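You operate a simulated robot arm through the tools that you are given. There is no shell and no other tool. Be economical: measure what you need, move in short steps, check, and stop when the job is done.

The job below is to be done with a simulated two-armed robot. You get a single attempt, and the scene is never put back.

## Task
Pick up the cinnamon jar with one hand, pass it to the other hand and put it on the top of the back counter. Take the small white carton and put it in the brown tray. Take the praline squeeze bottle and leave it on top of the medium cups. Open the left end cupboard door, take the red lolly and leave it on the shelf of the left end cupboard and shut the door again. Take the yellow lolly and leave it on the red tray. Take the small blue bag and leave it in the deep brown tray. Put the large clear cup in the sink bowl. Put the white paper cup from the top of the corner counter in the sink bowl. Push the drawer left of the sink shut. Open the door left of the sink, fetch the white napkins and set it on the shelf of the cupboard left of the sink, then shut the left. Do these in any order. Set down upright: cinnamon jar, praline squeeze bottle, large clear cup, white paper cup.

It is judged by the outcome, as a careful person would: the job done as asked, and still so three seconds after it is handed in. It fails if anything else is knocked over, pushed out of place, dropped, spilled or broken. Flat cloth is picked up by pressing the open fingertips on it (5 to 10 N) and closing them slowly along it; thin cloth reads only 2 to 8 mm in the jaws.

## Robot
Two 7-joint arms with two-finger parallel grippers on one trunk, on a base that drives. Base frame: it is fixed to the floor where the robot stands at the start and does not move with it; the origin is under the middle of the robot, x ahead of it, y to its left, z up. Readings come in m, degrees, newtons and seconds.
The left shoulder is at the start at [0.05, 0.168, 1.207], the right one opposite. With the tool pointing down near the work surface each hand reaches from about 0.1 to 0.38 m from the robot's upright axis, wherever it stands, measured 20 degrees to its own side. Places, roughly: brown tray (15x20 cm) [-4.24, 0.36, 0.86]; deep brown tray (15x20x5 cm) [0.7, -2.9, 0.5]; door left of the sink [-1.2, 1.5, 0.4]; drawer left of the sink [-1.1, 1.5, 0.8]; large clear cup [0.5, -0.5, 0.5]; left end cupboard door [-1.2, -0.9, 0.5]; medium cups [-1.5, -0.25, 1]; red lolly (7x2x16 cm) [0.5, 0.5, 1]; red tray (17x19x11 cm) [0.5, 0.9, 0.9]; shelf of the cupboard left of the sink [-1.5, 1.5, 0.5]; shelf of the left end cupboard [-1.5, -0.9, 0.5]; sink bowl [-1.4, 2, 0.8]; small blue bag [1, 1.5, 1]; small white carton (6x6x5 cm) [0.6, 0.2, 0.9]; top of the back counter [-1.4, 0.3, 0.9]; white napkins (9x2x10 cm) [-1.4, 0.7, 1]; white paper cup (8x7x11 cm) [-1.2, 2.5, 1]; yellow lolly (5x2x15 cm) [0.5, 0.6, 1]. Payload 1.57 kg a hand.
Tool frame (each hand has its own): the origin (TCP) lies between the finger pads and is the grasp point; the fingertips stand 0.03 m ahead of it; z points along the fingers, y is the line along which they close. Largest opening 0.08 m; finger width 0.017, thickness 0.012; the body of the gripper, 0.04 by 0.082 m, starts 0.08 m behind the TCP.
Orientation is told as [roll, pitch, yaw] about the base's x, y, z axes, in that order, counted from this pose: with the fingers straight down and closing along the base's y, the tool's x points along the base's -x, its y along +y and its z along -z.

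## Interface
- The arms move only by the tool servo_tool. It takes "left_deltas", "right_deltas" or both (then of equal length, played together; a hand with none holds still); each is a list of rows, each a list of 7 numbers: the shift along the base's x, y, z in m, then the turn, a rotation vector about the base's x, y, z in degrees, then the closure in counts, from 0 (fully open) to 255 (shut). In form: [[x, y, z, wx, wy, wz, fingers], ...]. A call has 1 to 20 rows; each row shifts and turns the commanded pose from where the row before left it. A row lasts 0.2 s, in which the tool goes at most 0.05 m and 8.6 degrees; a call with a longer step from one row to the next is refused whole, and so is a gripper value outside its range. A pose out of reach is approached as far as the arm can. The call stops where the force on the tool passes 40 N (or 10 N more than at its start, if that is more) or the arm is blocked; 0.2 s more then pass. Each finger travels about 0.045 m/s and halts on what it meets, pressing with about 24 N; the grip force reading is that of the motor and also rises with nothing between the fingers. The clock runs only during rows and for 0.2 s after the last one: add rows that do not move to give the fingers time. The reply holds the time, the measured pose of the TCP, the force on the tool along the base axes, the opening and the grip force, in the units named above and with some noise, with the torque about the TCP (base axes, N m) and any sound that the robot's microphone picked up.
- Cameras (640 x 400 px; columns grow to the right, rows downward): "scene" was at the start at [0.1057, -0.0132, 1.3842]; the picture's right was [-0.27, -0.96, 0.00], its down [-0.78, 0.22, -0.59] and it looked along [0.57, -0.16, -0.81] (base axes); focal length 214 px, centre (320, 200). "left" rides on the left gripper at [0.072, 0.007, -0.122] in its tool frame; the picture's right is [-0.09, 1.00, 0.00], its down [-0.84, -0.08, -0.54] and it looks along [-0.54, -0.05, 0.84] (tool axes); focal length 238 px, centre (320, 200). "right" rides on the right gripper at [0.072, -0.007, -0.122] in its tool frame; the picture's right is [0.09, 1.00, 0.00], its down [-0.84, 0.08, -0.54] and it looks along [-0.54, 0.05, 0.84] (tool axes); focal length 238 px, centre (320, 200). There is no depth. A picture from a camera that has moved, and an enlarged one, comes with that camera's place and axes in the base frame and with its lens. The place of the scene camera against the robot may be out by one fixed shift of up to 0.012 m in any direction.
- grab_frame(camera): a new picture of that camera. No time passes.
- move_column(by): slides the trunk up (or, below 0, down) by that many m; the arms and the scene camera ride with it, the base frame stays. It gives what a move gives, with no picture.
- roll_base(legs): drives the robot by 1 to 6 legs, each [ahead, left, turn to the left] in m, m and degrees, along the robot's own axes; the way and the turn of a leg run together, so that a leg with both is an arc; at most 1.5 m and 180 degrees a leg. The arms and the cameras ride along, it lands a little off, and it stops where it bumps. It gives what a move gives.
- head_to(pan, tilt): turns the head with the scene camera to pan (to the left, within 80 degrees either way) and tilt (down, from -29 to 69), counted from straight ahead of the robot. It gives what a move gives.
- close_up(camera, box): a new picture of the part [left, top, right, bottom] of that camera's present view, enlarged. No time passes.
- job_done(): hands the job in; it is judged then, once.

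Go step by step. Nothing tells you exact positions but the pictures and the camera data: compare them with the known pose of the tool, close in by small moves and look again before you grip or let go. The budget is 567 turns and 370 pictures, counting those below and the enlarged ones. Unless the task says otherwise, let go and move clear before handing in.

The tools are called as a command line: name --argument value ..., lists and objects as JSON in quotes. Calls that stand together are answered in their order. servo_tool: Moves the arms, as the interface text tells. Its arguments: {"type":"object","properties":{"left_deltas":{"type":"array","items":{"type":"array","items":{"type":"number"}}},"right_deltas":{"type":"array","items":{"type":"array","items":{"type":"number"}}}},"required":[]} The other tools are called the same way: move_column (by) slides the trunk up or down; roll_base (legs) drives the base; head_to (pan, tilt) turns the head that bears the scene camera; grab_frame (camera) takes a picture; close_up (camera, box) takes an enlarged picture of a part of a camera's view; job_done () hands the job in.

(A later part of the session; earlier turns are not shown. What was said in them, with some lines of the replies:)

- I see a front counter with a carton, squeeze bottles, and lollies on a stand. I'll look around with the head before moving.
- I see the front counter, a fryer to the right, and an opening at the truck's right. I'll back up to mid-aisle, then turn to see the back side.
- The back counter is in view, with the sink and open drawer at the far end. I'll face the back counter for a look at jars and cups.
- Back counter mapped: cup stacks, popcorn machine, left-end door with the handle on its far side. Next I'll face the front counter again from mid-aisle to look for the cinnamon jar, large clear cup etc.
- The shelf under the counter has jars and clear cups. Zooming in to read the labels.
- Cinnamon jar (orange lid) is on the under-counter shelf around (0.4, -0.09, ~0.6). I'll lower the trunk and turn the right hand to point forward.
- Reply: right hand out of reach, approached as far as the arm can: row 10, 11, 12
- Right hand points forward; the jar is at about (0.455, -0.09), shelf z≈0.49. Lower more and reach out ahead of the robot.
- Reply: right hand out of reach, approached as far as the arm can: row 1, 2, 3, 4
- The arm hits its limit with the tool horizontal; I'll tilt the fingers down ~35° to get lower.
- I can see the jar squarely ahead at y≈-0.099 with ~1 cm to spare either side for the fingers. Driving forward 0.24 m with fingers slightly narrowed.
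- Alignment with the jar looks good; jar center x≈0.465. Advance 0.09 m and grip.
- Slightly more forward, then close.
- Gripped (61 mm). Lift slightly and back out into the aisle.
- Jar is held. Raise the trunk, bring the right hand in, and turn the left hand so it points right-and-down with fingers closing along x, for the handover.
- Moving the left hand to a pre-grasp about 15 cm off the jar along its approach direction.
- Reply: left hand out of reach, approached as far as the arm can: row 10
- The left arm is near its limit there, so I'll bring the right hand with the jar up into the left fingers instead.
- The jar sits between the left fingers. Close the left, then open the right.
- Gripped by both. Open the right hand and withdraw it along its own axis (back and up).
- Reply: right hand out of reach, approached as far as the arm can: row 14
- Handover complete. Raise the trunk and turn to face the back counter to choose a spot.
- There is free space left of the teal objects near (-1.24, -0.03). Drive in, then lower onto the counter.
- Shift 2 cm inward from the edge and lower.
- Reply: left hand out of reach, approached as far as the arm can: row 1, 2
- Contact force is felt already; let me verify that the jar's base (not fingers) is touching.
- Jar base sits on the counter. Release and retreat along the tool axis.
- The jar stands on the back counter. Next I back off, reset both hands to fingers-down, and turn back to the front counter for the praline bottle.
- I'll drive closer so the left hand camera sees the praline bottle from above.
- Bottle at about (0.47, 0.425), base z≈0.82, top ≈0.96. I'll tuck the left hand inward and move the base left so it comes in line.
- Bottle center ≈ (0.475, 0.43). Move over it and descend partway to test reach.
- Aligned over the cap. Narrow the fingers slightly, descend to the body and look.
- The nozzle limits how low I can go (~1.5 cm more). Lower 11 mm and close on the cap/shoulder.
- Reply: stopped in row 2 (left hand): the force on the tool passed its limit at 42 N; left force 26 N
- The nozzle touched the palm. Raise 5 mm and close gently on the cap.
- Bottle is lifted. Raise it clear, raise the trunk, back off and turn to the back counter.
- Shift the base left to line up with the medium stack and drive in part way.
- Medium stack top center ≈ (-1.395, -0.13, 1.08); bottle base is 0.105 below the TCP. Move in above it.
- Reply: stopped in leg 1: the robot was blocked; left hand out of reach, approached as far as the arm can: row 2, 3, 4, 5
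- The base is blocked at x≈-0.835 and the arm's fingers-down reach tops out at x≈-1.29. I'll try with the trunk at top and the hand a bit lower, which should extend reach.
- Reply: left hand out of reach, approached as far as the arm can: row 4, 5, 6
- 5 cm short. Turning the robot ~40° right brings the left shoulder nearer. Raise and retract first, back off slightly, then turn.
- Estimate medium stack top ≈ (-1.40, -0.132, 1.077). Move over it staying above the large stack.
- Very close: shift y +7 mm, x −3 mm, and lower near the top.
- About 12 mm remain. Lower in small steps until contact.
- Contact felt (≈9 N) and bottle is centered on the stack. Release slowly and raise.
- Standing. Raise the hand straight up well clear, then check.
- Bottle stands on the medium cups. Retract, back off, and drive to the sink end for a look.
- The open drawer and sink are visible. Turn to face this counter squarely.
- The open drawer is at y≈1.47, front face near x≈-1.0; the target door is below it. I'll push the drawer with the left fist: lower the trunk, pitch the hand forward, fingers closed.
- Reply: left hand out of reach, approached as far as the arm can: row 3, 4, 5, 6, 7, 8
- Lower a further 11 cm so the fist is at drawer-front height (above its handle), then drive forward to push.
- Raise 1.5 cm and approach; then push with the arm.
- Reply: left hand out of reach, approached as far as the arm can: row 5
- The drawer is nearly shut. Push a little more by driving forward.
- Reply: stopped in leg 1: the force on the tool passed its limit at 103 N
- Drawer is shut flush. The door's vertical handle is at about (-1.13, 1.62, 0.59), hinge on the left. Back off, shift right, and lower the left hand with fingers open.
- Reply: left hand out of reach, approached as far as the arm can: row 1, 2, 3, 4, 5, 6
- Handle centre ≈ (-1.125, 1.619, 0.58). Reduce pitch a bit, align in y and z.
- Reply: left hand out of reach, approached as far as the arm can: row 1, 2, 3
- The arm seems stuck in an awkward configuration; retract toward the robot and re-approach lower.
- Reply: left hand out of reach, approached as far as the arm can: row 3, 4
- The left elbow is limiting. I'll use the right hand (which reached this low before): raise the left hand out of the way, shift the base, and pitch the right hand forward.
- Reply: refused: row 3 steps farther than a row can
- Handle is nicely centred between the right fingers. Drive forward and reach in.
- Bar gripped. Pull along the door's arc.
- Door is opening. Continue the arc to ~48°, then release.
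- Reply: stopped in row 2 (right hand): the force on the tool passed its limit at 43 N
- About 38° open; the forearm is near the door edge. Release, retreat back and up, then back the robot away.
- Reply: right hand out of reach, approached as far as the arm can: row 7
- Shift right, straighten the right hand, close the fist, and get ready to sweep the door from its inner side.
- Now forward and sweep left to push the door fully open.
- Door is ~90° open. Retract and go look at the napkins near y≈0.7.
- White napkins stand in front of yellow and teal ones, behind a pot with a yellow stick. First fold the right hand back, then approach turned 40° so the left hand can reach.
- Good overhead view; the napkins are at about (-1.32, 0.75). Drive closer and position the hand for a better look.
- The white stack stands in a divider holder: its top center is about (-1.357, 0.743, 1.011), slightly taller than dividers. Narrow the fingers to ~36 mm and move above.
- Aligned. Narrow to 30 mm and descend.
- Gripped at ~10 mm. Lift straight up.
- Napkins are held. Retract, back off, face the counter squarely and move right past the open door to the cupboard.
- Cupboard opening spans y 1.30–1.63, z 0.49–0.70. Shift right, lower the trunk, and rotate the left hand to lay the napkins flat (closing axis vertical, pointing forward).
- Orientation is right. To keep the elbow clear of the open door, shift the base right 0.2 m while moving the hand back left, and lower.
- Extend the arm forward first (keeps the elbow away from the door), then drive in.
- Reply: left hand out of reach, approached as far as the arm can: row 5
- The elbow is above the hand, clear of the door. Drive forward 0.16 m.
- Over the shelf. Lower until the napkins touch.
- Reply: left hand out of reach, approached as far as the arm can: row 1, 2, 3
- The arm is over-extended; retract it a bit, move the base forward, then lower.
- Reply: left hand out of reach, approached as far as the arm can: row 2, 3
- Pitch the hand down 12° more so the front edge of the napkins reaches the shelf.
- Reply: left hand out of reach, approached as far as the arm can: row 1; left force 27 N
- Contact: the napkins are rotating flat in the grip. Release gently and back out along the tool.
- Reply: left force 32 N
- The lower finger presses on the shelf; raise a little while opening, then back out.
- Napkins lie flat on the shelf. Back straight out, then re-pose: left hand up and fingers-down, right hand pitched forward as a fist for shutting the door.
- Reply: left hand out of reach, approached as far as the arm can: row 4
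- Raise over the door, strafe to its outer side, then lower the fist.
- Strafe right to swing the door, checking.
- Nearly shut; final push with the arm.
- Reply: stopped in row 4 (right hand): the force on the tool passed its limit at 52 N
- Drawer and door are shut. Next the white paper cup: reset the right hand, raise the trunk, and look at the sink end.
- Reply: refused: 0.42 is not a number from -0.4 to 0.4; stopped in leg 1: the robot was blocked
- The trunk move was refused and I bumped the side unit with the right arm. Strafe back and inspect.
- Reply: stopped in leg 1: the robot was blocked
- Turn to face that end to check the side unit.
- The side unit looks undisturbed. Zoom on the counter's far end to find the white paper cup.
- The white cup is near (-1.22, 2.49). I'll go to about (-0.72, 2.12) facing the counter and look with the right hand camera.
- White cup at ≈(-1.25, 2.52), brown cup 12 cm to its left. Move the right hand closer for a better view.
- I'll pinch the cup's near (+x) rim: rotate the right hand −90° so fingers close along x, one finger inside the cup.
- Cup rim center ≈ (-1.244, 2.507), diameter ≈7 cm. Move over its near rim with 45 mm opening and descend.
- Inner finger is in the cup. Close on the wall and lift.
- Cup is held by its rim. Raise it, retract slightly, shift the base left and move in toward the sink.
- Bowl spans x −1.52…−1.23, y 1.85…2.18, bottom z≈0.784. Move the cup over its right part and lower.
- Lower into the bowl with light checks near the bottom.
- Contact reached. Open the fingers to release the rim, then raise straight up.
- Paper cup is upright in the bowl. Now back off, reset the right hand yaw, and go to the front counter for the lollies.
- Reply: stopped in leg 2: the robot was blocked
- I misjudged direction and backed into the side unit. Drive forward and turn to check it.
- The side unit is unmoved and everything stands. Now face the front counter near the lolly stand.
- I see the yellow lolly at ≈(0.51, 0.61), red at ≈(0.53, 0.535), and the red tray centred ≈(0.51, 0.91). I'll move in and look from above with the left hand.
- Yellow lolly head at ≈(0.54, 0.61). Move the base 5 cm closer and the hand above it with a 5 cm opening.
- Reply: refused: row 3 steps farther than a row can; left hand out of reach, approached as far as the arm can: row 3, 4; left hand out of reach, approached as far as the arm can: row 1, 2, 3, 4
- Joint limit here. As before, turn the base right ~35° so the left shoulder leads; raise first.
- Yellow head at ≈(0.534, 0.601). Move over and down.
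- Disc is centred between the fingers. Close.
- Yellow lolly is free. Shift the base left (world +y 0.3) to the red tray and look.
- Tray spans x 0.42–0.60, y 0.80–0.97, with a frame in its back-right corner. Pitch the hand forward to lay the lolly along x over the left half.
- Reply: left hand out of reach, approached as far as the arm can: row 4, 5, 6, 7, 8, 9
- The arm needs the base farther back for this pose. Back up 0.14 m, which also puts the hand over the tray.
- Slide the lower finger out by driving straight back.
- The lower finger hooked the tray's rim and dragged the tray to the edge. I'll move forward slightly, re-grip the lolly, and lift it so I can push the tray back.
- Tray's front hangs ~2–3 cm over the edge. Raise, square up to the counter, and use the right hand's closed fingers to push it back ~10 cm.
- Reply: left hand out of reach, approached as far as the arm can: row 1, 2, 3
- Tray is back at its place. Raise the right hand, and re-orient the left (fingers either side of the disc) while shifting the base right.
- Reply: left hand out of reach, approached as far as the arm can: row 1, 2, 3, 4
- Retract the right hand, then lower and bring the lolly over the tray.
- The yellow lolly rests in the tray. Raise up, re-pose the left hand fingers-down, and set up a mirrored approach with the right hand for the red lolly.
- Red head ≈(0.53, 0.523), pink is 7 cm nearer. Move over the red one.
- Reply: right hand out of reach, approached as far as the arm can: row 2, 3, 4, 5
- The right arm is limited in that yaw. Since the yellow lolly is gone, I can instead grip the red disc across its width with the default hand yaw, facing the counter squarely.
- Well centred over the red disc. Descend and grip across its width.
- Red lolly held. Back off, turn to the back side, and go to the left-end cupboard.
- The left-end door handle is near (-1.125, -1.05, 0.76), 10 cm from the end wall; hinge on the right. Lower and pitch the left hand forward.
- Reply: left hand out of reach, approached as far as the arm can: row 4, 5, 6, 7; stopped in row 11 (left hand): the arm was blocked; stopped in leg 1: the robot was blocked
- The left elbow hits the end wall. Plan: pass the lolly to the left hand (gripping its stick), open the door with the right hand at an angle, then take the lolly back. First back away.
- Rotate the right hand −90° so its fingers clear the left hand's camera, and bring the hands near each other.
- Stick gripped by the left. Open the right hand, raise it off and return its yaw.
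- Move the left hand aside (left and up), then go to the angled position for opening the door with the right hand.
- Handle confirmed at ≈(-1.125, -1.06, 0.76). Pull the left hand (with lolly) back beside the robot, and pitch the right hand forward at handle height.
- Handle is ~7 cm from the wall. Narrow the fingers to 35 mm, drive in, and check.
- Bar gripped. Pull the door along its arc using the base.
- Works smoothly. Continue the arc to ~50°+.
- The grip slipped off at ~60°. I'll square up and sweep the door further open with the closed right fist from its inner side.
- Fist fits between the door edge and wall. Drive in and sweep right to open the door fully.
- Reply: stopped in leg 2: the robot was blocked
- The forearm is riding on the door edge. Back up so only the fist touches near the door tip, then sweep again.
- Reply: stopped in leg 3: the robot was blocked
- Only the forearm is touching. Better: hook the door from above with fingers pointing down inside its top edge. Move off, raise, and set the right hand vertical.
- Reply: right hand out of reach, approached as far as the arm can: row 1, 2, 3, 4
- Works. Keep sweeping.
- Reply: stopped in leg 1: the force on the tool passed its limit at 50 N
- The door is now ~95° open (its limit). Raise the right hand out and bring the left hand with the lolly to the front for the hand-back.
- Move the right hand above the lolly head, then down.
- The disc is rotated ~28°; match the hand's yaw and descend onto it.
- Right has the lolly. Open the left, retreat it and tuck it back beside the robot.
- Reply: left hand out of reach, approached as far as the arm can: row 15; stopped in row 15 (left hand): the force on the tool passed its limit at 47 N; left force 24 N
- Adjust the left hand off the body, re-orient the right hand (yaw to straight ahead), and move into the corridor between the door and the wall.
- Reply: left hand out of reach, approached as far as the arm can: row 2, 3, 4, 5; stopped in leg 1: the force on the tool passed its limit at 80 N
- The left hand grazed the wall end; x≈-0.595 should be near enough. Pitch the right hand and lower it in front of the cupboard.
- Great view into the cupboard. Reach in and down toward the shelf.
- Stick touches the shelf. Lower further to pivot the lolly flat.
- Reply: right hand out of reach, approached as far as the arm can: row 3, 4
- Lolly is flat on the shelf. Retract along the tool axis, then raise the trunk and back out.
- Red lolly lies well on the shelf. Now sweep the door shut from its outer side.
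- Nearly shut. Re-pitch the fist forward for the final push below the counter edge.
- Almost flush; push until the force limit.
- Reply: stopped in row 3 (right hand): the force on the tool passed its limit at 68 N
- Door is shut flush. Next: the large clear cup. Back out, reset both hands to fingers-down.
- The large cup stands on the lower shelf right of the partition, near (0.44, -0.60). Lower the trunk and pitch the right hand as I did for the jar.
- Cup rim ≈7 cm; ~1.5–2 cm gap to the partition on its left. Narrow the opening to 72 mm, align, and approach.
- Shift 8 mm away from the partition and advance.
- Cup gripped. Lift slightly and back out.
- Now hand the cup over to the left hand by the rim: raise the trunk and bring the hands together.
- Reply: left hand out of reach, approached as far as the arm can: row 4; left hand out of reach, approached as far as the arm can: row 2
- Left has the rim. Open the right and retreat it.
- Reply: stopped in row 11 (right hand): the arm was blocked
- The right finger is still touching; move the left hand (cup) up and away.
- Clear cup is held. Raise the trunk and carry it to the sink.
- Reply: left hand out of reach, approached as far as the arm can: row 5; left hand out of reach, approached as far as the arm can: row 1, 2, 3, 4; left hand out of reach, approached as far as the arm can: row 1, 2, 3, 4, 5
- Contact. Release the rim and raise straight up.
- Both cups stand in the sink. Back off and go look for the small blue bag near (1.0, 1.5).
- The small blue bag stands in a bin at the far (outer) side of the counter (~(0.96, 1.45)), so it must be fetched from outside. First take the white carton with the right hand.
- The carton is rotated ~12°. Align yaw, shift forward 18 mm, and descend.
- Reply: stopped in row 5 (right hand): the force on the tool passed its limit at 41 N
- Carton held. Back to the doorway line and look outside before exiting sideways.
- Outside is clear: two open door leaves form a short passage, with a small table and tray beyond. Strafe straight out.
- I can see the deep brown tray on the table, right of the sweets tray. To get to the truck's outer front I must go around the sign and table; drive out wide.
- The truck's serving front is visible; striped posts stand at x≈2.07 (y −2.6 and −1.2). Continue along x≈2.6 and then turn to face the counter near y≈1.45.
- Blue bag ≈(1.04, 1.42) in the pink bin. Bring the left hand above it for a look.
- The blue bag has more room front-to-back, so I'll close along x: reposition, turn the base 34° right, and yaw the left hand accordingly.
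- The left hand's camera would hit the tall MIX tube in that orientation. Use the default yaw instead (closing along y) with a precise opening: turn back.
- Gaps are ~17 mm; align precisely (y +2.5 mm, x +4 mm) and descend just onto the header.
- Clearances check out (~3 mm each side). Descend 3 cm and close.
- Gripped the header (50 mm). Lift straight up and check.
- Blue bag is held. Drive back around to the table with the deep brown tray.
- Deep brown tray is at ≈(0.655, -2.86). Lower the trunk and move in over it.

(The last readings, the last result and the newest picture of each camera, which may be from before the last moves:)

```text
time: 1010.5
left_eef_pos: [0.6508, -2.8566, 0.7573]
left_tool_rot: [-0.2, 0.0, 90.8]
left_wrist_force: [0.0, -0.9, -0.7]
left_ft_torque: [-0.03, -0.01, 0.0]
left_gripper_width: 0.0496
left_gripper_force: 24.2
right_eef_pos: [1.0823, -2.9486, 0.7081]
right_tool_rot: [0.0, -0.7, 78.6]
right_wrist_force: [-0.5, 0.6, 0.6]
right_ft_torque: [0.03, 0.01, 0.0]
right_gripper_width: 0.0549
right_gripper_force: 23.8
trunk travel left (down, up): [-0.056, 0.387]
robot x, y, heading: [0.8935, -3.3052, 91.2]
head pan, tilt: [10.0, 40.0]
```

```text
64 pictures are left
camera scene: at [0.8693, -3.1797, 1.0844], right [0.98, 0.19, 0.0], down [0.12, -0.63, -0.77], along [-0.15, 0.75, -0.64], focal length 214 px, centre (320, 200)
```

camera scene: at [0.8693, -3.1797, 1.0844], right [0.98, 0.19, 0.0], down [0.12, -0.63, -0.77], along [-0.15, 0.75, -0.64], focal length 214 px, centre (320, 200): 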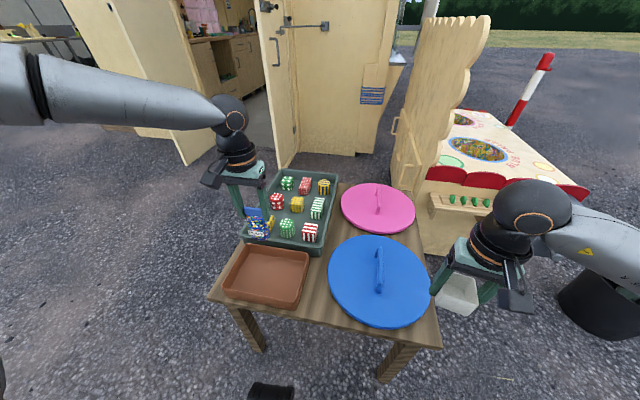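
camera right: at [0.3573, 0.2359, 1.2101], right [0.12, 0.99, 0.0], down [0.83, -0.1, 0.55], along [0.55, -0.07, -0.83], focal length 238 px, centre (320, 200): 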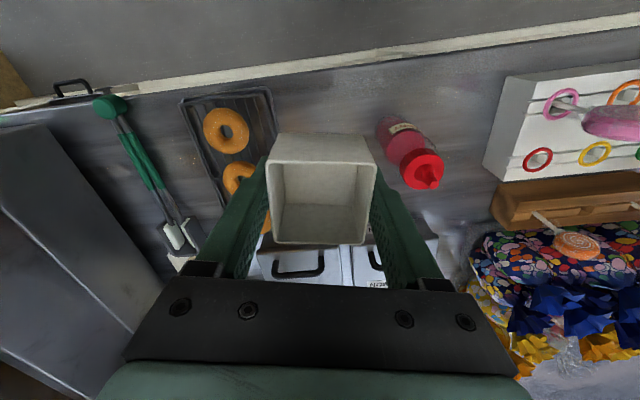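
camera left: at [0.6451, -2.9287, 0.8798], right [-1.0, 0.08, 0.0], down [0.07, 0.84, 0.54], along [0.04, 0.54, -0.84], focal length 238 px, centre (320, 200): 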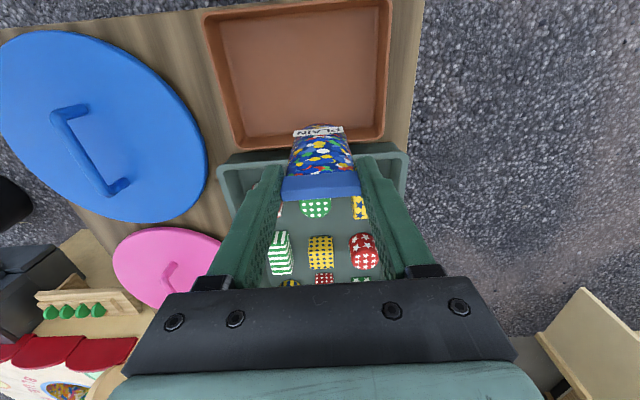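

servo_tool --left_deltas '[[0.009, -0.02, -0.02, 0, 0, 0, 160], [0.009, -0.02, -0.03, 0, 0, 0, 160], [0, 0, -0.03, 0, 0, 0, 160], [0, 0, -0.03, 0, 0, 0, 160], [0, 0, 0, 0, 0, 0, 160]]'

grab_frame --camera "left"

close_up --camera "scene" --box '[190, 170, 350, 310]'

```text
time: 1011.7
left_eef_pos: [0.669, -2.8968, 0.6469]
left_tool_rot: [-0.2, -0.1, 90.8]
left_wrist_force: [0.7, 0.5, -0.7]
left_ft_torque: [0.01, -0.02, -0.02]
left_gripper_width: 0.0492
left_gripper_force: 23.4
right_eef_pos: [1.0826, -2.9488, 0.7086]
right_tool_rot: [0.0, -0.6, 78.6]
right_wrist_force: [0.4, -0.1, -0.3]
right_ft_torque: [0.01, 0.01, 0.01]
right_gripper_width: 0.055
right_gripper_force: 23.8
trunk travel left (down, up): [-0.056, 0.387]
robot x, y, heading: [0.8893, -3.312, 91.0]
head pan, tilt: [10.0, 40.0]
```

```text
63 pictures are left
camera left: at [0.6626, -2.9689, 0.7697], right [-1.0, 0.08, 0.0], down [0.07, 0.84, 0.54], along [0.04, 0.54, -0.84], focal length 238 px, centre (320, 200)
```

left: 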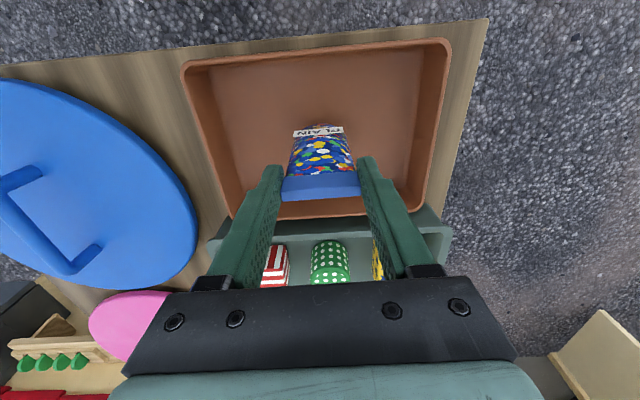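

```text
2.86 times, centred on (270, 240) of scene
camera zoom: at [0.8693, -3.1797, 1.0844], right [0.98, 0.19, 0.0], down [0.12, -0.63, -0.77], along [-0.15, 0.75, -0.64], focal length 613 px, centre (463, 86)
```

zoom: 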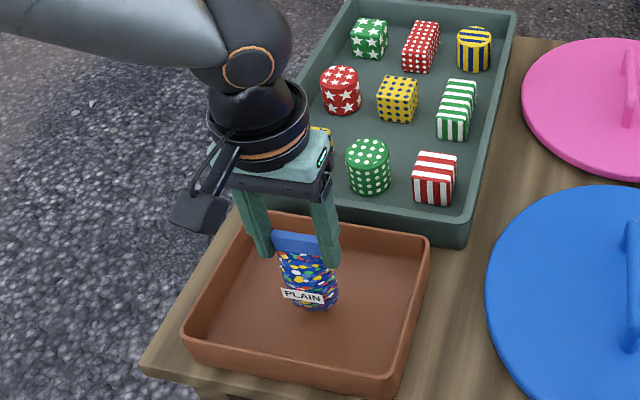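

servo_tool --left_deltas '[[0, -0.005, -0.02, 0, 0, 0, 160], [0, 0, -0.015, 0, 0, 0, 160], [0, 0, 0, 0, 0, 0, 160]]'

servo_tool --left_deltas '[[0, 0, -0.01, 0, 0, 0, 160], [0, 0, 0, 0, 0, 0, 160]]'

servo_tool --left_deltas '[[0, 0, -0.008, 0, 0, 0, 160], [0, 0, 0, 0, 0, 0, 160]]'

close_up --camera "scene" --box '[190, 170, 350, 310]'

```text
time: 1012.5
left_eef_pos: [0.669, -2.9004, 0.6141]
left_tool_rot: [-0.2, -0.3, 90.6]
left_wrist_force: [0.2, 2.0, 17.5]
left_ft_torque: [0.26, 0.04, 0.01]
left_gripper_width: 0.0499
left_gripper_force: 23.8
right_eef_pos: [1.0826, -2.9474, 0.7085]
right_tool_rot: [0.0, -0.7, 78.6]
right_wrist_force: [-0.3, -0.1, 0.2]
right_ft_torque: [0.01, 0.01, 0.0]
right_gripper_width: 0.0549
right_gripper_force: 23.7
trunk travel left (down, up): [-0.056, 0.387]
robot x, y, heading: [0.8926, -3.3083, 91.0]
head pan, tilt: [10.0, 40.0]
```

```text
time: 1013.1
left_eef_pos: [0.6703, -2.9014, 0.6019]
left_tool_rot: [-0.1, -0.1, 90.7]
left_wrist_force: [0.8, 0.2, 17.6]
left_ft_torque: [0.07, 0.05, 0.03]
left_gripper_width: 0.0497
left_gripper_force: 24.1
right_eef_pos: [1.0829, -2.9494, 0.7094]
right_tool_rot: [0.1, -0.7, 78.4]
right_wrist_force: [-0.3, -0.4, 0.1]
right_ft_torque: [0.01, 0.01, 0.02]
right_gripper_width: 0.055
right_gripper_force: 24.5
trunk travel left (down, up): [-0.056, 0.387]
robot x, y, heading: [0.895, -3.3097, 91.3]
head pan, tilt: [10.0, 40.0]
```

```text
time: 1013.7
left_eef_pos: [0.6705, -2.903, 0.5942]
left_tool_rot: [-0.1, -0.1, 90.8]
left_wrist_force: [1.7, 1.0, 13.7]
left_ft_torque: [0.17, -0.01, -0.02]
left_gripper_width: 0.0497
left_gripper_force: 23.9
right_eef_pos: [1.0835, -2.9485, 0.708]
right_tool_rot: [0.1, -0.6, 78.6]
right_wrist_force: [-1.0, 0.5, 0.0]
right_ft_torque: [0.0, 0.0, -0.01]
right_gripper_width: 0.0553
right_gripper_force: 24.1
trunk travel left (down, up): [-0.056, 0.387]
robot x, y, heading: [0.8922, -3.31, 91.3]
head pan, tilt: [10.0, 40.0]
```

```text
2.86 times, centred on (270, 240) of scene
camera zoom: at [0.8699, -3.1805, 1.0843], right [0.98, 0.19, 0.0], down [0.12, -0.63, -0.77], along [-0.15, 0.75, -0.64], focal length 613 px, centre (463, 86)
```

zoom: 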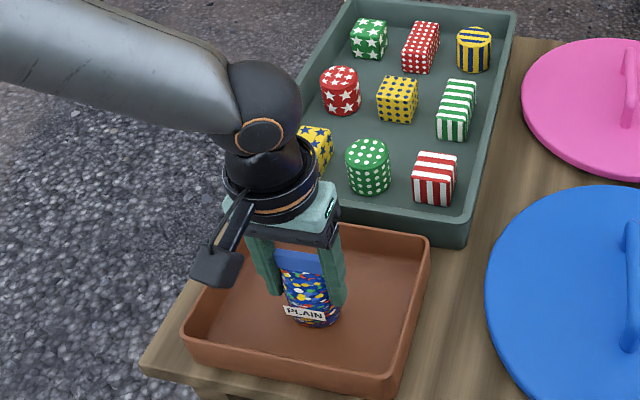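

Release and raise straight up.

servo_tool --left_deltas '[[0, 0, 0, 0, 0, 0, 120], [0, 0, 0, 0, 0, 0, 90], [0, 0, 0, 0, 0, 0, 60], [0, 0, 0, 0, 0, 0, 60], [0, 0, 0.02, 0, 0, 0, 60], [0, 0, 0.03, 0, 0, 0, 60], [0, 0, 0.03, 0, 0, 0, 60], [0, 0, 0.03, 0, 0, 0, 60]]'

close_up --camera "scene" --box '[190, 170, 350, 310]'

```text
time: 1015.5
left_eef_pos: [0.6692, -2.9032, 0.7041]
left_tool_rot: [-0.1, 0.0, 90.8]
left_wrist_force: [-0.5, 0.1, 0.1]
left_ft_torque: [0.0, 0.03, 0.0]
left_gripper_width: 0.0611
left_gripper_force: 0.1
right_eef_pos: [1.0836, -2.9484, 0.7085]
right_tool_rot: [0.0, -0.6, 78.5]
right_wrist_force: [0.3, -0.8, -0.6]
right_ft_torque: [0.03, 0.02, -0.04]
right_gripper_width: 0.0551
right_gripper_force: 23.9
trunk travel left (down, up): [-0.056, 0.387]
robot x, y, heading: [0.894, -3.3108, 91.4]
head pan, tilt: [10.0, 40.0]
```

```text
2.86 times, centred on (270, 240) of scene
camera zoom: at [0.8694, -3.1798, 1.0843], right [0.98, 0.19, 0.0], down [0.12, -0.63, -0.77], along [-0.15, 0.75, -0.64], focal length 613 px, centre (463, 86)
```

zoom: 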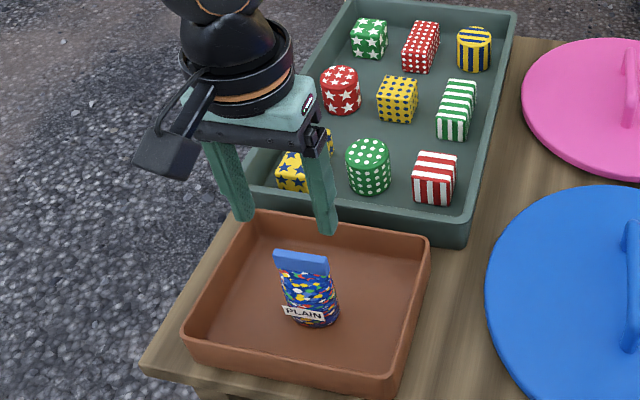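

Bag stands in the tray. Now back away, raise, and head west around the truck toward the brown tray.

roll_base --legs '[[-0.5, 0, 0]]'

move_column --by 0.37

roll_base --legs '[[0, 1.5, -1], [0, 1.5, 0]]'

head_to --pan 35 --tilt 20

grab_frame --camera "scene"

```text
time: 1018.5
left_eef_pos: [0.6804, -3.405, 0.7041]
left_tool_rot: [-0.1, 0.0, 90.5]
left_wrist_force: [-0.8, 0.6, -0.2]
left_ft_torque: [-0.01, -0.02, -0.02]
left_gripper_width: 0.0609
left_gripper_force: 0.0
right_eef_pos: [1.0927, -3.4516, 0.7083]
right_tool_rot: [-0.1, -0.6, 78.3]
right_wrist_force: [0.3, 0.1, -0.8]
right_ft_torque: [0.01, 0.04, -0.03]
right_gripper_width: 0.055
right_gripper_force: 24.1
trunk travel left (down, up): [-0.056, 0.387]
robot x, y, heading: [0.9019, -3.8131, 90.9]
head pan, tilt: [10.0, 40.0]
```

```text
time: 1022.0
left_eef_pos: [0.68, -3.4051, 1.0749]
left_tool_rot: [-0.1, 0.0, 90.5]
left_wrist_force: [0.5, 0.3, 0.5]
left_ft_torque: [0.0, -0.02, 0.01]
left_gripper_width: 0.0609
left_gripper_force: 0.0
right_eef_pos: [1.0935, -3.451, 1.0783]
right_tool_rot: [0.0, -0.6, 78.3]
right_wrist_force: [1.1, -0.1, -0.6]
right_ft_torque: [0.01, 0.02, 0.02]
right_gripper_width: 0.055
right_gripper_force: 24.0
trunk travel left (down, up): [-0.426, 0.017]
robot x, y, heading: [0.8998, -3.8132, 91.0]
head pan, tilt: [10.0, 40.0]
```

```text
time: 1048.3
left_eef_pos: [-2.313, -3.389, 1.0744]
left_tool_rot: [-0.1, 0.0, 88.5]
left_wrist_force: [-0.1, -0.5, 0.1]
left_ft_torque: [-0.01, -0.03, 0.0]
left_gripper_width: 0.0612
left_gripper_force: 0.1
right_eef_pos: [-1.9023, -3.4499, 1.0784]
right_tool_rot: [-0.1, -0.5, 76.3]
right_wrist_force: [-0.4, 0.1, -0.6]
right_ft_torque: [0.01, 0.03, -0.03]
right_gripper_width: 0.0553
right_gripper_force: 24.0
trunk travel left (down, up): [-0.426, 0.017]
robot x, y, heading: [-2.1067, -3.8081, 89.1]
head pan, tilt: [10.0, 40.0]
```

```text
time: 1049.2
left_eef_pos: [-2.3131, -3.3884, 1.0739]
left_tool_rot: [-0.1, -0.1, 88.4]
left_wrist_force: [0.2, -0.5, 0.6]
left_ft_torque: [-0.02, 0.01, 0.03]
left_gripper_width: 0.0612
left_gripper_force: 0.0
right_eef_pos: [-1.9017, -3.452, 1.0801]
right_tool_rot: [0.0, -0.6, 76.4]
right_wrist_force: [0.1, 1.1, -0.5]
right_ft_torque: [-0.02, -0.01, 0.03]
right_gripper_width: 0.0551
right_gripper_force: 23.9
trunk travel left (down, up): [-0.426, 0.017]
robot x, y, heading: [-2.1072, -3.8064, 88.7]
head pan, tilt: [35.0, 20.0]
```

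```text
59 pictures are left
camera scene: at [-2.1633, -3.6806, 1.4857], right [0.83, 0.56, 0.0], down [0.19, -0.28, -0.94], along [-0.52, 0.78, -0.34], focal length 214 px, centre (320, 200)
```

scene: 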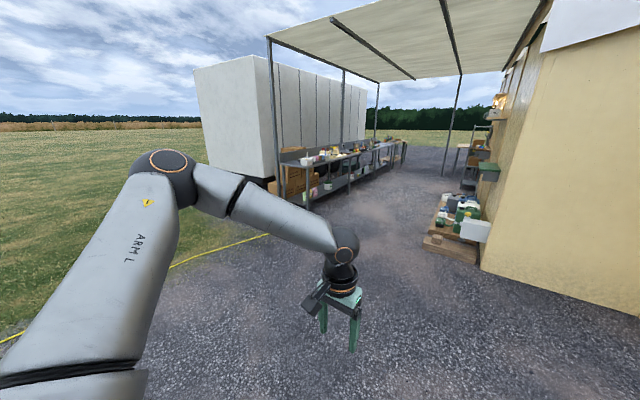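

Behind the truck there is a long workbench along x≈-4.2. Drive there along x≈-3.4.

roll_base --legs '[[0, 1.3, 1], [1.4, 0, 0], [1.4, 0, 0], [1.2, 0, 0], [0, 0, 90]]'

head_to --pan 0 --tilt 35

grab_frame --camera "scene"

```text
time: 1083.6
left_eef_pos: [-3.7908, 0.0117, 1.0739]
left_tool_rot: [0.0, 0.0, 179.4]
left_wrist_force: [0.5, -0.4, 0.1]
left_ft_torque: [-0.02, -0.01, -0.01]
left_gripper_width: 0.061
left_gripper_force: 0.0
right_eef_pos: [-3.7347, 0.4223, 1.0794]
right_tool_rot: [0.0, -0.6, 167.2]
right_wrist_force: [-0.3, -0.4, -0.9]
right_ft_torque: [0.01, -0.02, 0.04]
right_gripper_width: 0.0551
right_gripper_force: 24.1
trunk travel left (down, up): [-0.426, 0.017]
robot x, y, heading: [-3.3765, 0.2208, 179.7]
head pan, tilt: [35.0, 20.0]
```

```text
time: 1084.6
left_eef_pos: [-3.7915, 0.0099, 1.0743]
left_tool_rot: [-0.1, 0.0, 179.3]
left_wrist_force: [-0.5, 0.1, 0.5]
left_ft_torque: [0.01, -0.01, -0.01]
left_gripper_width: 0.0611
left_gripper_force: 0.0
right_eef_pos: [-3.7352, 0.4223, 1.0781]
right_tool_rot: [-0.1, -0.6, 167.2]
right_wrist_force: [0.4, 0.0, 0.0]
right_ft_torque: [0.01, 0.02, 0.01]
right_gripper_width: 0.0553
right_gripper_force: 24.0
trunk travel left (down, up): [-0.426, 0.017]
robot x, y, heading: [-3.3771, 0.2242, 179.8]
head pan, tilt: [0.0, 35.0]
```

```text
58 pictures are left
camera scene: at [-3.5113, 0.2293, 1.462], right [0.0, 1.0, 0.0], down [0.57, 0.0, -0.82], along [-0.82, 0.0, -0.57], focal length 214 px, centre (320, 200)
```

scene: 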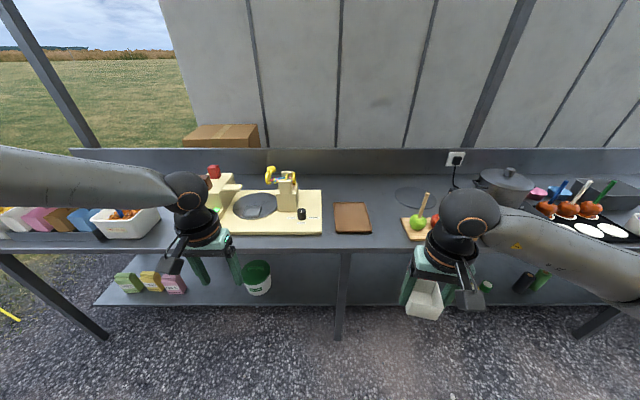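

Brown tray at ≈(-4.245, 0.37), bench top ≈0.86. Drive closer and bring the carton over it.

roll_base --legs '[[0.37, 0, 0]]'

servo_tool --right_deltas '[[-0.03, -0.015, 0, 0, 0, 0, 140], [-0.03, -0.015, 0, 0, 0, 0, 140], [-0.03, -0.015, 0, 0, 0, 0, 140], [-0.03, -0.007, -0.02, 0, 0, 0, 140], [-0.015, 0, -0.03, 0, 0, 0, 140], [0, 0, 0, 0, 0, 0, 140]]'

grab_frame --camera "right"

grab_frame --camera "scene"

```text
time: 1087.0
left_eef_pos: [-4.1613, 0.015, 1.0745]
left_tool_rot: [-0.2, 0.0, 179.1]
left_wrist_force: [-0.1, -0.8, -0.4]
left_ft_torque: [-0.01, -0.01, -0.01]
left_gripper_width: 0.0614
left_gripper_force: 0.1
right_eef_pos: [-4.1039, 0.4265, 1.0775]
right_tool_rot: [-0.1, -0.5, 166.9]
right_wrist_force: [-1.6, 0.1, -1.1]
right_ft_torque: [0.02, 0.0, 0.01]
right_gripper_width: 0.0551
right_gripper_force: 24.5
trunk travel left (down, up): [-0.426, 0.017]
robot x, y, heading: [-3.7464, 0.2276, 179.5]
head pan, tilt: [0.0, 35.0]
```

```text
time: 1088.4
left_eef_pos: [-4.1613, 0.0156, 1.074]
left_tool_rot: [-0.1, 0.0, 179.1]
left_wrist_force: [1.0, -0.2, 0.4]
left_ft_torque: [0.02, 0.01, 0.02]
left_gripper_width: 0.0612
left_gripper_force: 0.1
right_eef_pos: [-4.2387, 0.3754, 1.0274]
right_tool_rot: [0.0, -0.7, 166.8]
right_wrist_force: [-0.3, 0.2, 0.5]
right_ft_torque: [-0.03, 0.0, 0.01]
right_gripper_width: 0.0552
right_gripper_force: 23.2
trunk travel left (down, up): [-0.426, 0.017]
robot x, y, heading: [-3.7442, 0.2266, 179.5]
head pan, tilt: [0.0, 35.0]
```

```text
57 pictures are left
camera right: at [-4.1663, 0.3648, 1.1486], right [-0.14, -0.99, 0.0], down [-0.83, 0.11, 0.55], along [-0.55, 0.08, -0.83], focal length 238 px, centre (320, 200)
```

right: 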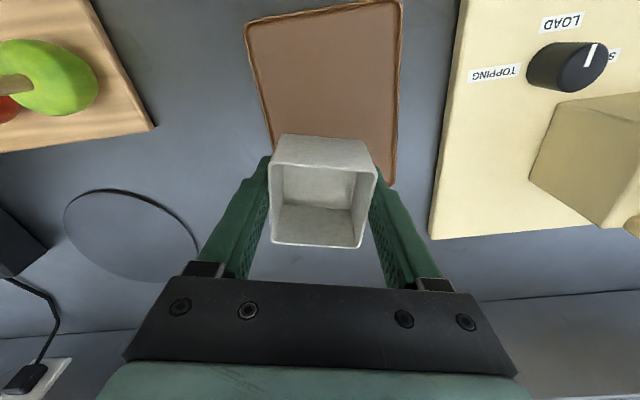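

```text
56 pictures are left
camera scene: at [-3.8807, 0.2326, 1.462], right [0.01, 1.0, 0.0], down [0.57, -0.01, -0.82], along [-0.82, 0.01, -0.57], focal length 214 px, centre (320, 200)
```

scene: 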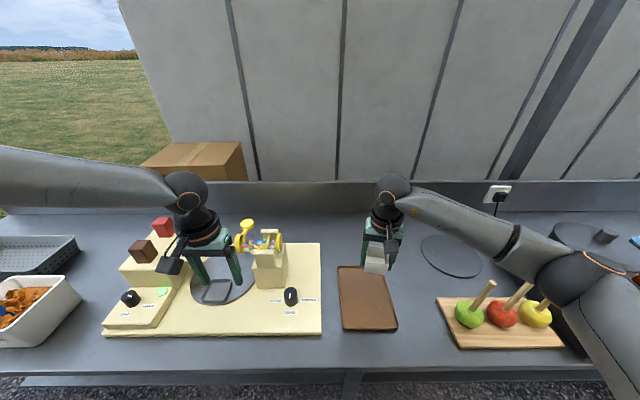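

servo_tool --right_deltas '[[0.008, -0.004, -0.03, 0, 0, 0, 140], [0.008, -0.004, -0.03, 0, 0, 0, 140], [0, 0, -0.03, 0, 0, 0, 140], [0, 0, -0.012, 0, 0, 0, 140], [0, 0, 0, 0, 0, 0, 140]]'

grab_frame --camera "right"

```text
time: 1089.6
left_eef_pos: [-4.1621, 0.0151, 1.0739]
left_tool_rot: [-0.1, 0.0, 179.2]
left_wrist_force: [0.2, 0.4, 0.3]
left_ft_torque: [-0.03, -0.01, -0.02]
left_gripper_width: 0.0612
left_gripper_force: 0.0
right_eef_pos: [-4.2229, 0.3671, 0.9267]
right_tool_rot: [-0.1, -0.6, 166.7]
right_wrist_force: [0.3, 0.3, -0.7]
right_ft_torque: [0.05, 0.02, -0.02]
right_gripper_width: 0.0553
right_gripper_force: 24.1
trunk travel left (down, up): [-0.426, 0.017]
robot x, y, heading: [-3.7455, 0.2253, 179.2]
head pan, tilt: [0.0, 35.0]
```

```text
55 pictures are left
camera right: at [-4.1501, 0.3567, 1.0473], right [-0.14, -0.99, 0.0], down [-0.83, 0.11, 0.55], along [-0.55, 0.08, -0.83], focal length 238 px, centre (320, 200)
```

right: 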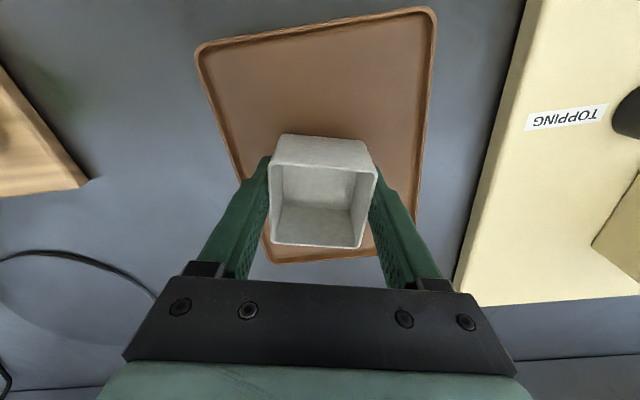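

servo_tool --right_deltas '[[0.006, 0, -0.01, 0, 0, 0, 140], [0, 0, -0.008, 0, 0, 0, 140], [0, 0, 0, 0, 0, 0, 140]]'

servo_tool --right_deltas '[[0, 0, -0.006, 0, 0, 0, 140], [0, 0, 0, 0, 0, 0, 140]]'

servo_tool --right_deltas '[[0, 0, -0.005, 0, 0, 0, 140], [0, 0, 0, 0, 0, 0, 140]]'

```text
time: 1090.4
left_eef_pos: [-4.1618, 0.0152, 1.0753]
left_tool_rot: [-0.1, 0.0, 179.1]
left_wrist_force: [0.5, -0.1, 0.0]
left_ft_torque: [-0.01, -0.02, 0.01]
left_gripper_width: 0.0612
left_gripper_force: 0.1
right_eef_pos: [-4.2171, 0.3675, 0.9081]
right_tool_rot: [0.0, -0.7, 166.8]
right_wrist_force: [-1.0, 0.1, 0.2]
right_ft_torque: [0.01, 0.0, 0.0]
right_gripper_width: 0.0549
right_gripper_force: 24.2
trunk travel left (down, up): [-0.426, 0.017]
robot x, y, heading: [-3.747, 0.2251, 179.4]
head pan, tilt: [0.0, 35.0]
```

```text
time: 1091.0
left_eef_pos: [-4.1614, 0.0163, 1.0745]
left_tool_rot: [-0.1, -0.1, 179.1]
left_wrist_force: [0.3, -0.1, 0.0]
left_ft_torque: [-0.01, -0.01, 0.0]
left_gripper_width: 0.0611
left_gripper_force: 0.1
right_eef_pos: [-4.2162, 0.3675, 0.9013]
right_tool_rot: [-0.1, -0.6, 166.8]
right_wrist_force: [0.2, -1.7, -0.3]
right_ft_torque: [0.0, 0.0, 0.03]
right_gripper_width: 0.0551
right_gripper_force: 23.7
trunk travel left (down, up): [-0.426, 0.017]
robot x, y, heading: [-3.7456, 0.225, 179.3]
head pan, tilt: [0.0, 35.0]
```

```text
time: 1091.6
left_eef_pos: [-4.1621, 0.0154, 1.0737]
left_tool_rot: [-0.1, 0.0, 179.1]
left_wrist_force: [0.3, 0.9, -0.1]
left_ft_torque: [-0.01, -0.01, -0.02]
left_gripper_width: 0.0612
left_gripper_force: 0.0
right_eef_pos: [-4.2172, 0.3677, 0.8971]
right_tool_rot: [0.0, -0.6, 166.8]
right_wrist_force: [-0.3, -0.2, -0.9]
right_ft_torque: [0.01, 0.02, -0.01]
right_gripper_width: 0.0549
right_gripper_force: 23.9
trunk travel left (down, up): [-0.426, 0.017]
robot x, y, heading: [-3.7479, 0.2268, 179.5]
head pan, tilt: [0.0, 35.0]
```

servo_tool --right_deltas '[[0, 0, -0.006, 0, 0, 0, 140], [0, 0, 0, 0, 0, 0, 140]]'

servo_tool --right_deltas '[[0, 0, -0.006, 0, 0, 0, 140], [0, 0, 0, 0, 0, 0, 140]]'

close_up --camera "scene" --box '[310, 200, 450, 340]'

```text
time: 1092.2
left_eef_pos: [-4.1588, 0.0151, 1.0749]
left_tool_rot: [-0.1, -0.1, 179.0]
left_wrist_force: [0.1, -0.1, 0.2]
left_ft_torque: [0.0, 0.0, 0.0]
left_gripper_width: 0.0614
left_gripper_force: 0.1
right_eef_pos: [-4.2168, 0.3676, 0.8949]
right_tool_rot: [0.2, -1.1, 166.7]
right_wrist_force: [2.6, 3.4, 23.1]
right_ft_torque: [0.44, -0.17, -0.01]
right_gripper_width: 0.055
right_gripper_force: 24.1
trunk travel left (down, up): [-0.426, 0.017]
robot x, y, heading: [-3.7491, 0.2239, 179.5]
head pan, tilt: [0.0, 35.0]
```

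```text
time: 1092.5
left_eef_pos: [-4.1613, 0.0146, 1.0743]
left_tool_rot: [-0.2, -0.1, 179.0]
left_wrist_force: [-0.8, -0.5, 0.6]
left_ft_torque: [0.0, -0.01, 0.01]
left_gripper_width: 0.0611
left_gripper_force: 0.1
right_eef_pos: [-4.2175, 0.366, 0.8953]
right_tool_rot: [0.2, -0.9, 166.8]
right_wrist_force: [9.4, 1.8, 17.6]
right_ft_torque: [0.48, -0.38, -0.22]
right_gripper_width: 0.055
right_gripper_force: 23.6
trunk travel left (down, up): [-0.426, 0.017]
robot x, y, heading: [-3.7475, 0.2278, 179.2]
head pan, tilt: [0.0, 35.0]
stopped in row 1 (right hand): the force on the tool passed its limit at 45 N (the readings are from after the stop); the commanded pose is now the measured one
```

```text
2.86 times, centred on (380, 270) of scene
camera zoom: at [-3.8793, 0.2326, 1.462], right [0.01, 1.0, 0.0], down [0.57, -0.01, -0.82], along [-0.82, 0.01, -0.57], focal length 613 px, centre (149, 0)
```

zoom: 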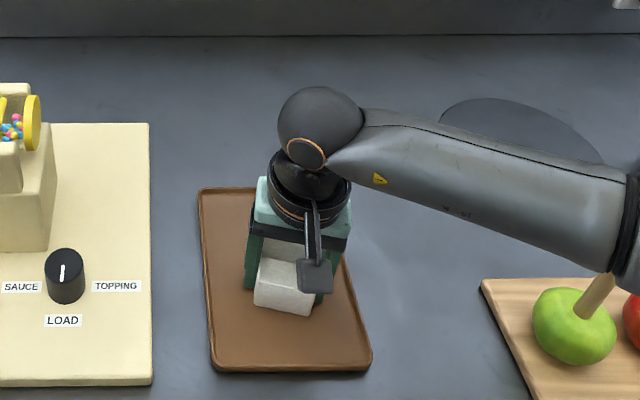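

Carton is down in the brown tray. Release and raise.

servo_tool --right_deltas '[[0, 0, 0.003, 0, 0, 0, 110], [0, 0, 0, 0, 0, 0, 60], [0, 0, 0, 0, 0, 0, 10], [0, 0, 0, 0, 0, 0, 0], [0, 0, 0.02, 0, 0, 0, 0], [0, 0, 0.03, 0, 0, 0, 0], [0, 0, 0.04, 0, 0, 0, 0], [0, 0, 0.04, 0, 0, 0, 0], [0.04, 0, 0, 0, 0, 0, 0], [0.04, 0, 0, 0, 0, 0, 0]]'

close_up --camera "scene" --box '[310, 200, 450, 340]'

```text
time: 1094.7
left_eef_pos: [-4.16, 0.0151, 1.0743]
left_tool_rot: [-0.2, -0.1, 179.0]
left_wrist_force: [-0.1, -0.4, -0.4]
left_ft_torque: [-0.01, 0.0, -0.01]
left_gripper_width: 0.0612
left_gripper_force: 0.0
right_eef_pos: [-4.1393, 0.3684, 1.0247]
right_tool_rot: [0.1, -0.8, 166.7]
right_wrist_force: [0.0, -0.3, 0.4]
right_ft_torque: [0.0, 0.02, 0.03]
right_gripper_width: 0.08
right_gripper_force: 0.1
trunk travel left (down, up): [-0.426, 0.017]
robot x, y, heading: [-3.7482, 0.225, 179.2]
head pan, tilt: [0.0, 35.0]
```

```text
2.86 times, centred on (380, 270) of scene
camera zoom: at [-3.8805, 0.2327, 1.462], right [0.01, 1.0, 0.0], down [0.57, -0.01, -0.82], along [-0.82, 0.01, -0.57], focal length 613 px, centre (149, 0)
```

zoom: 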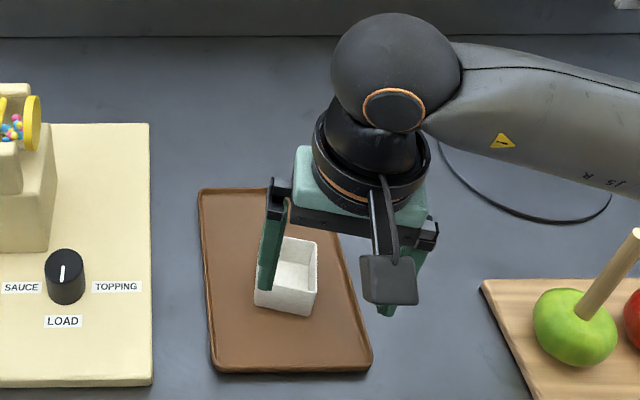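

Carton rests in the tray. Back clear and hand in; everything else was verified in earlier views.

roll_base --legs '[[-0.4, 0, 0]]'

grab_frame --camera "scene"

```text
time: 1097.2
left_eef_pos: [-3.7619, 0.0096, 1.0745]
left_tool_rot: [-0.1, 0.0, 179.1]
left_wrist_force: [0.6, -0.3, -0.3]
left_ft_torque: [0.02, -0.01, -0.01]
left_gripper_width: 0.0612
left_gripper_force: 0.1
right_eef_pos: [-3.7401, 0.3636, 1.0248]
right_tool_rot: [0.2, -0.9, 166.9]
right_wrist_force: [0.4, 0.0, 0.3]
right_ft_torque: [0.0, -0.01, -0.03]
right_gripper_width: 0.0801
right_gripper_force: 0.1
trunk travel left (down, up): [-0.426, 0.017]
robot x, y, heading: [-3.3511, 0.2196, 179.7]
head pan, tilt: [0.0, 35.0]
```

```text
52 pictures are left
camera scene: at [-3.4814, 0.2288, 1.462], right [0.01, 1.0, 0.0], down [0.57, 0.0, -0.82], along [-0.82, 0.01, -0.57], focal length 214 px, centre (320, 200)
```

scene: 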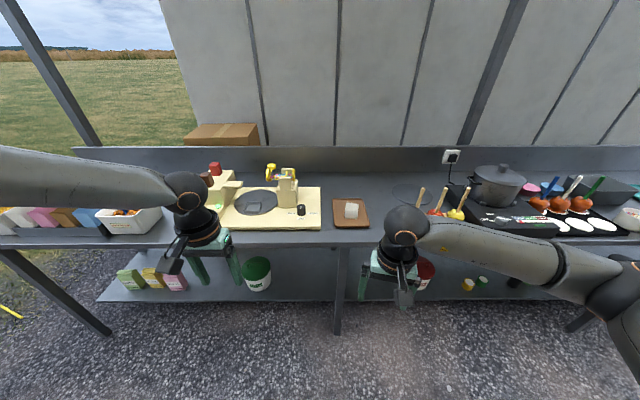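

The carton is in the brown tray and both hands are clear; handing in.

job_done

```text
The job is handed in.
```

I did every part of the job and handed it in; both hands were empty and clear at the end. Each result was checked in pictures right after it was done, but I did not go back inside the truck for a last look before handing in.

- **Cinnamon jar:** passed from the right hand to the left and left standing on the back counter.
- **Praline squeeze bottle:** standing on top of the medium cups.
- **Red lolly:** lying on the shelf of the left end cupboard, and the door is shut.
- **Yellow lolly:** resting in the red tray. On my first try I dragged the tray to the counter edge, so I lifted the lolly, pushed the tray back to about where it was, and set the lolly down again.
- **Small blue bag:** standing in the deep brown tray.
- **Large clear cup and white paper cup:** both upright in the sink bowl.
- **White napkins:** lying flat on the shelf of the cupboard left of the sink, near its front edge. That door is shut, and so is the drawer above it.
- **Small white carton:** in the brown tray.

I also bumped the small shelf unit at the sink end of the truck twice. I compared its position with earlier pictures: it had not moved, and nothing on it had fallen.
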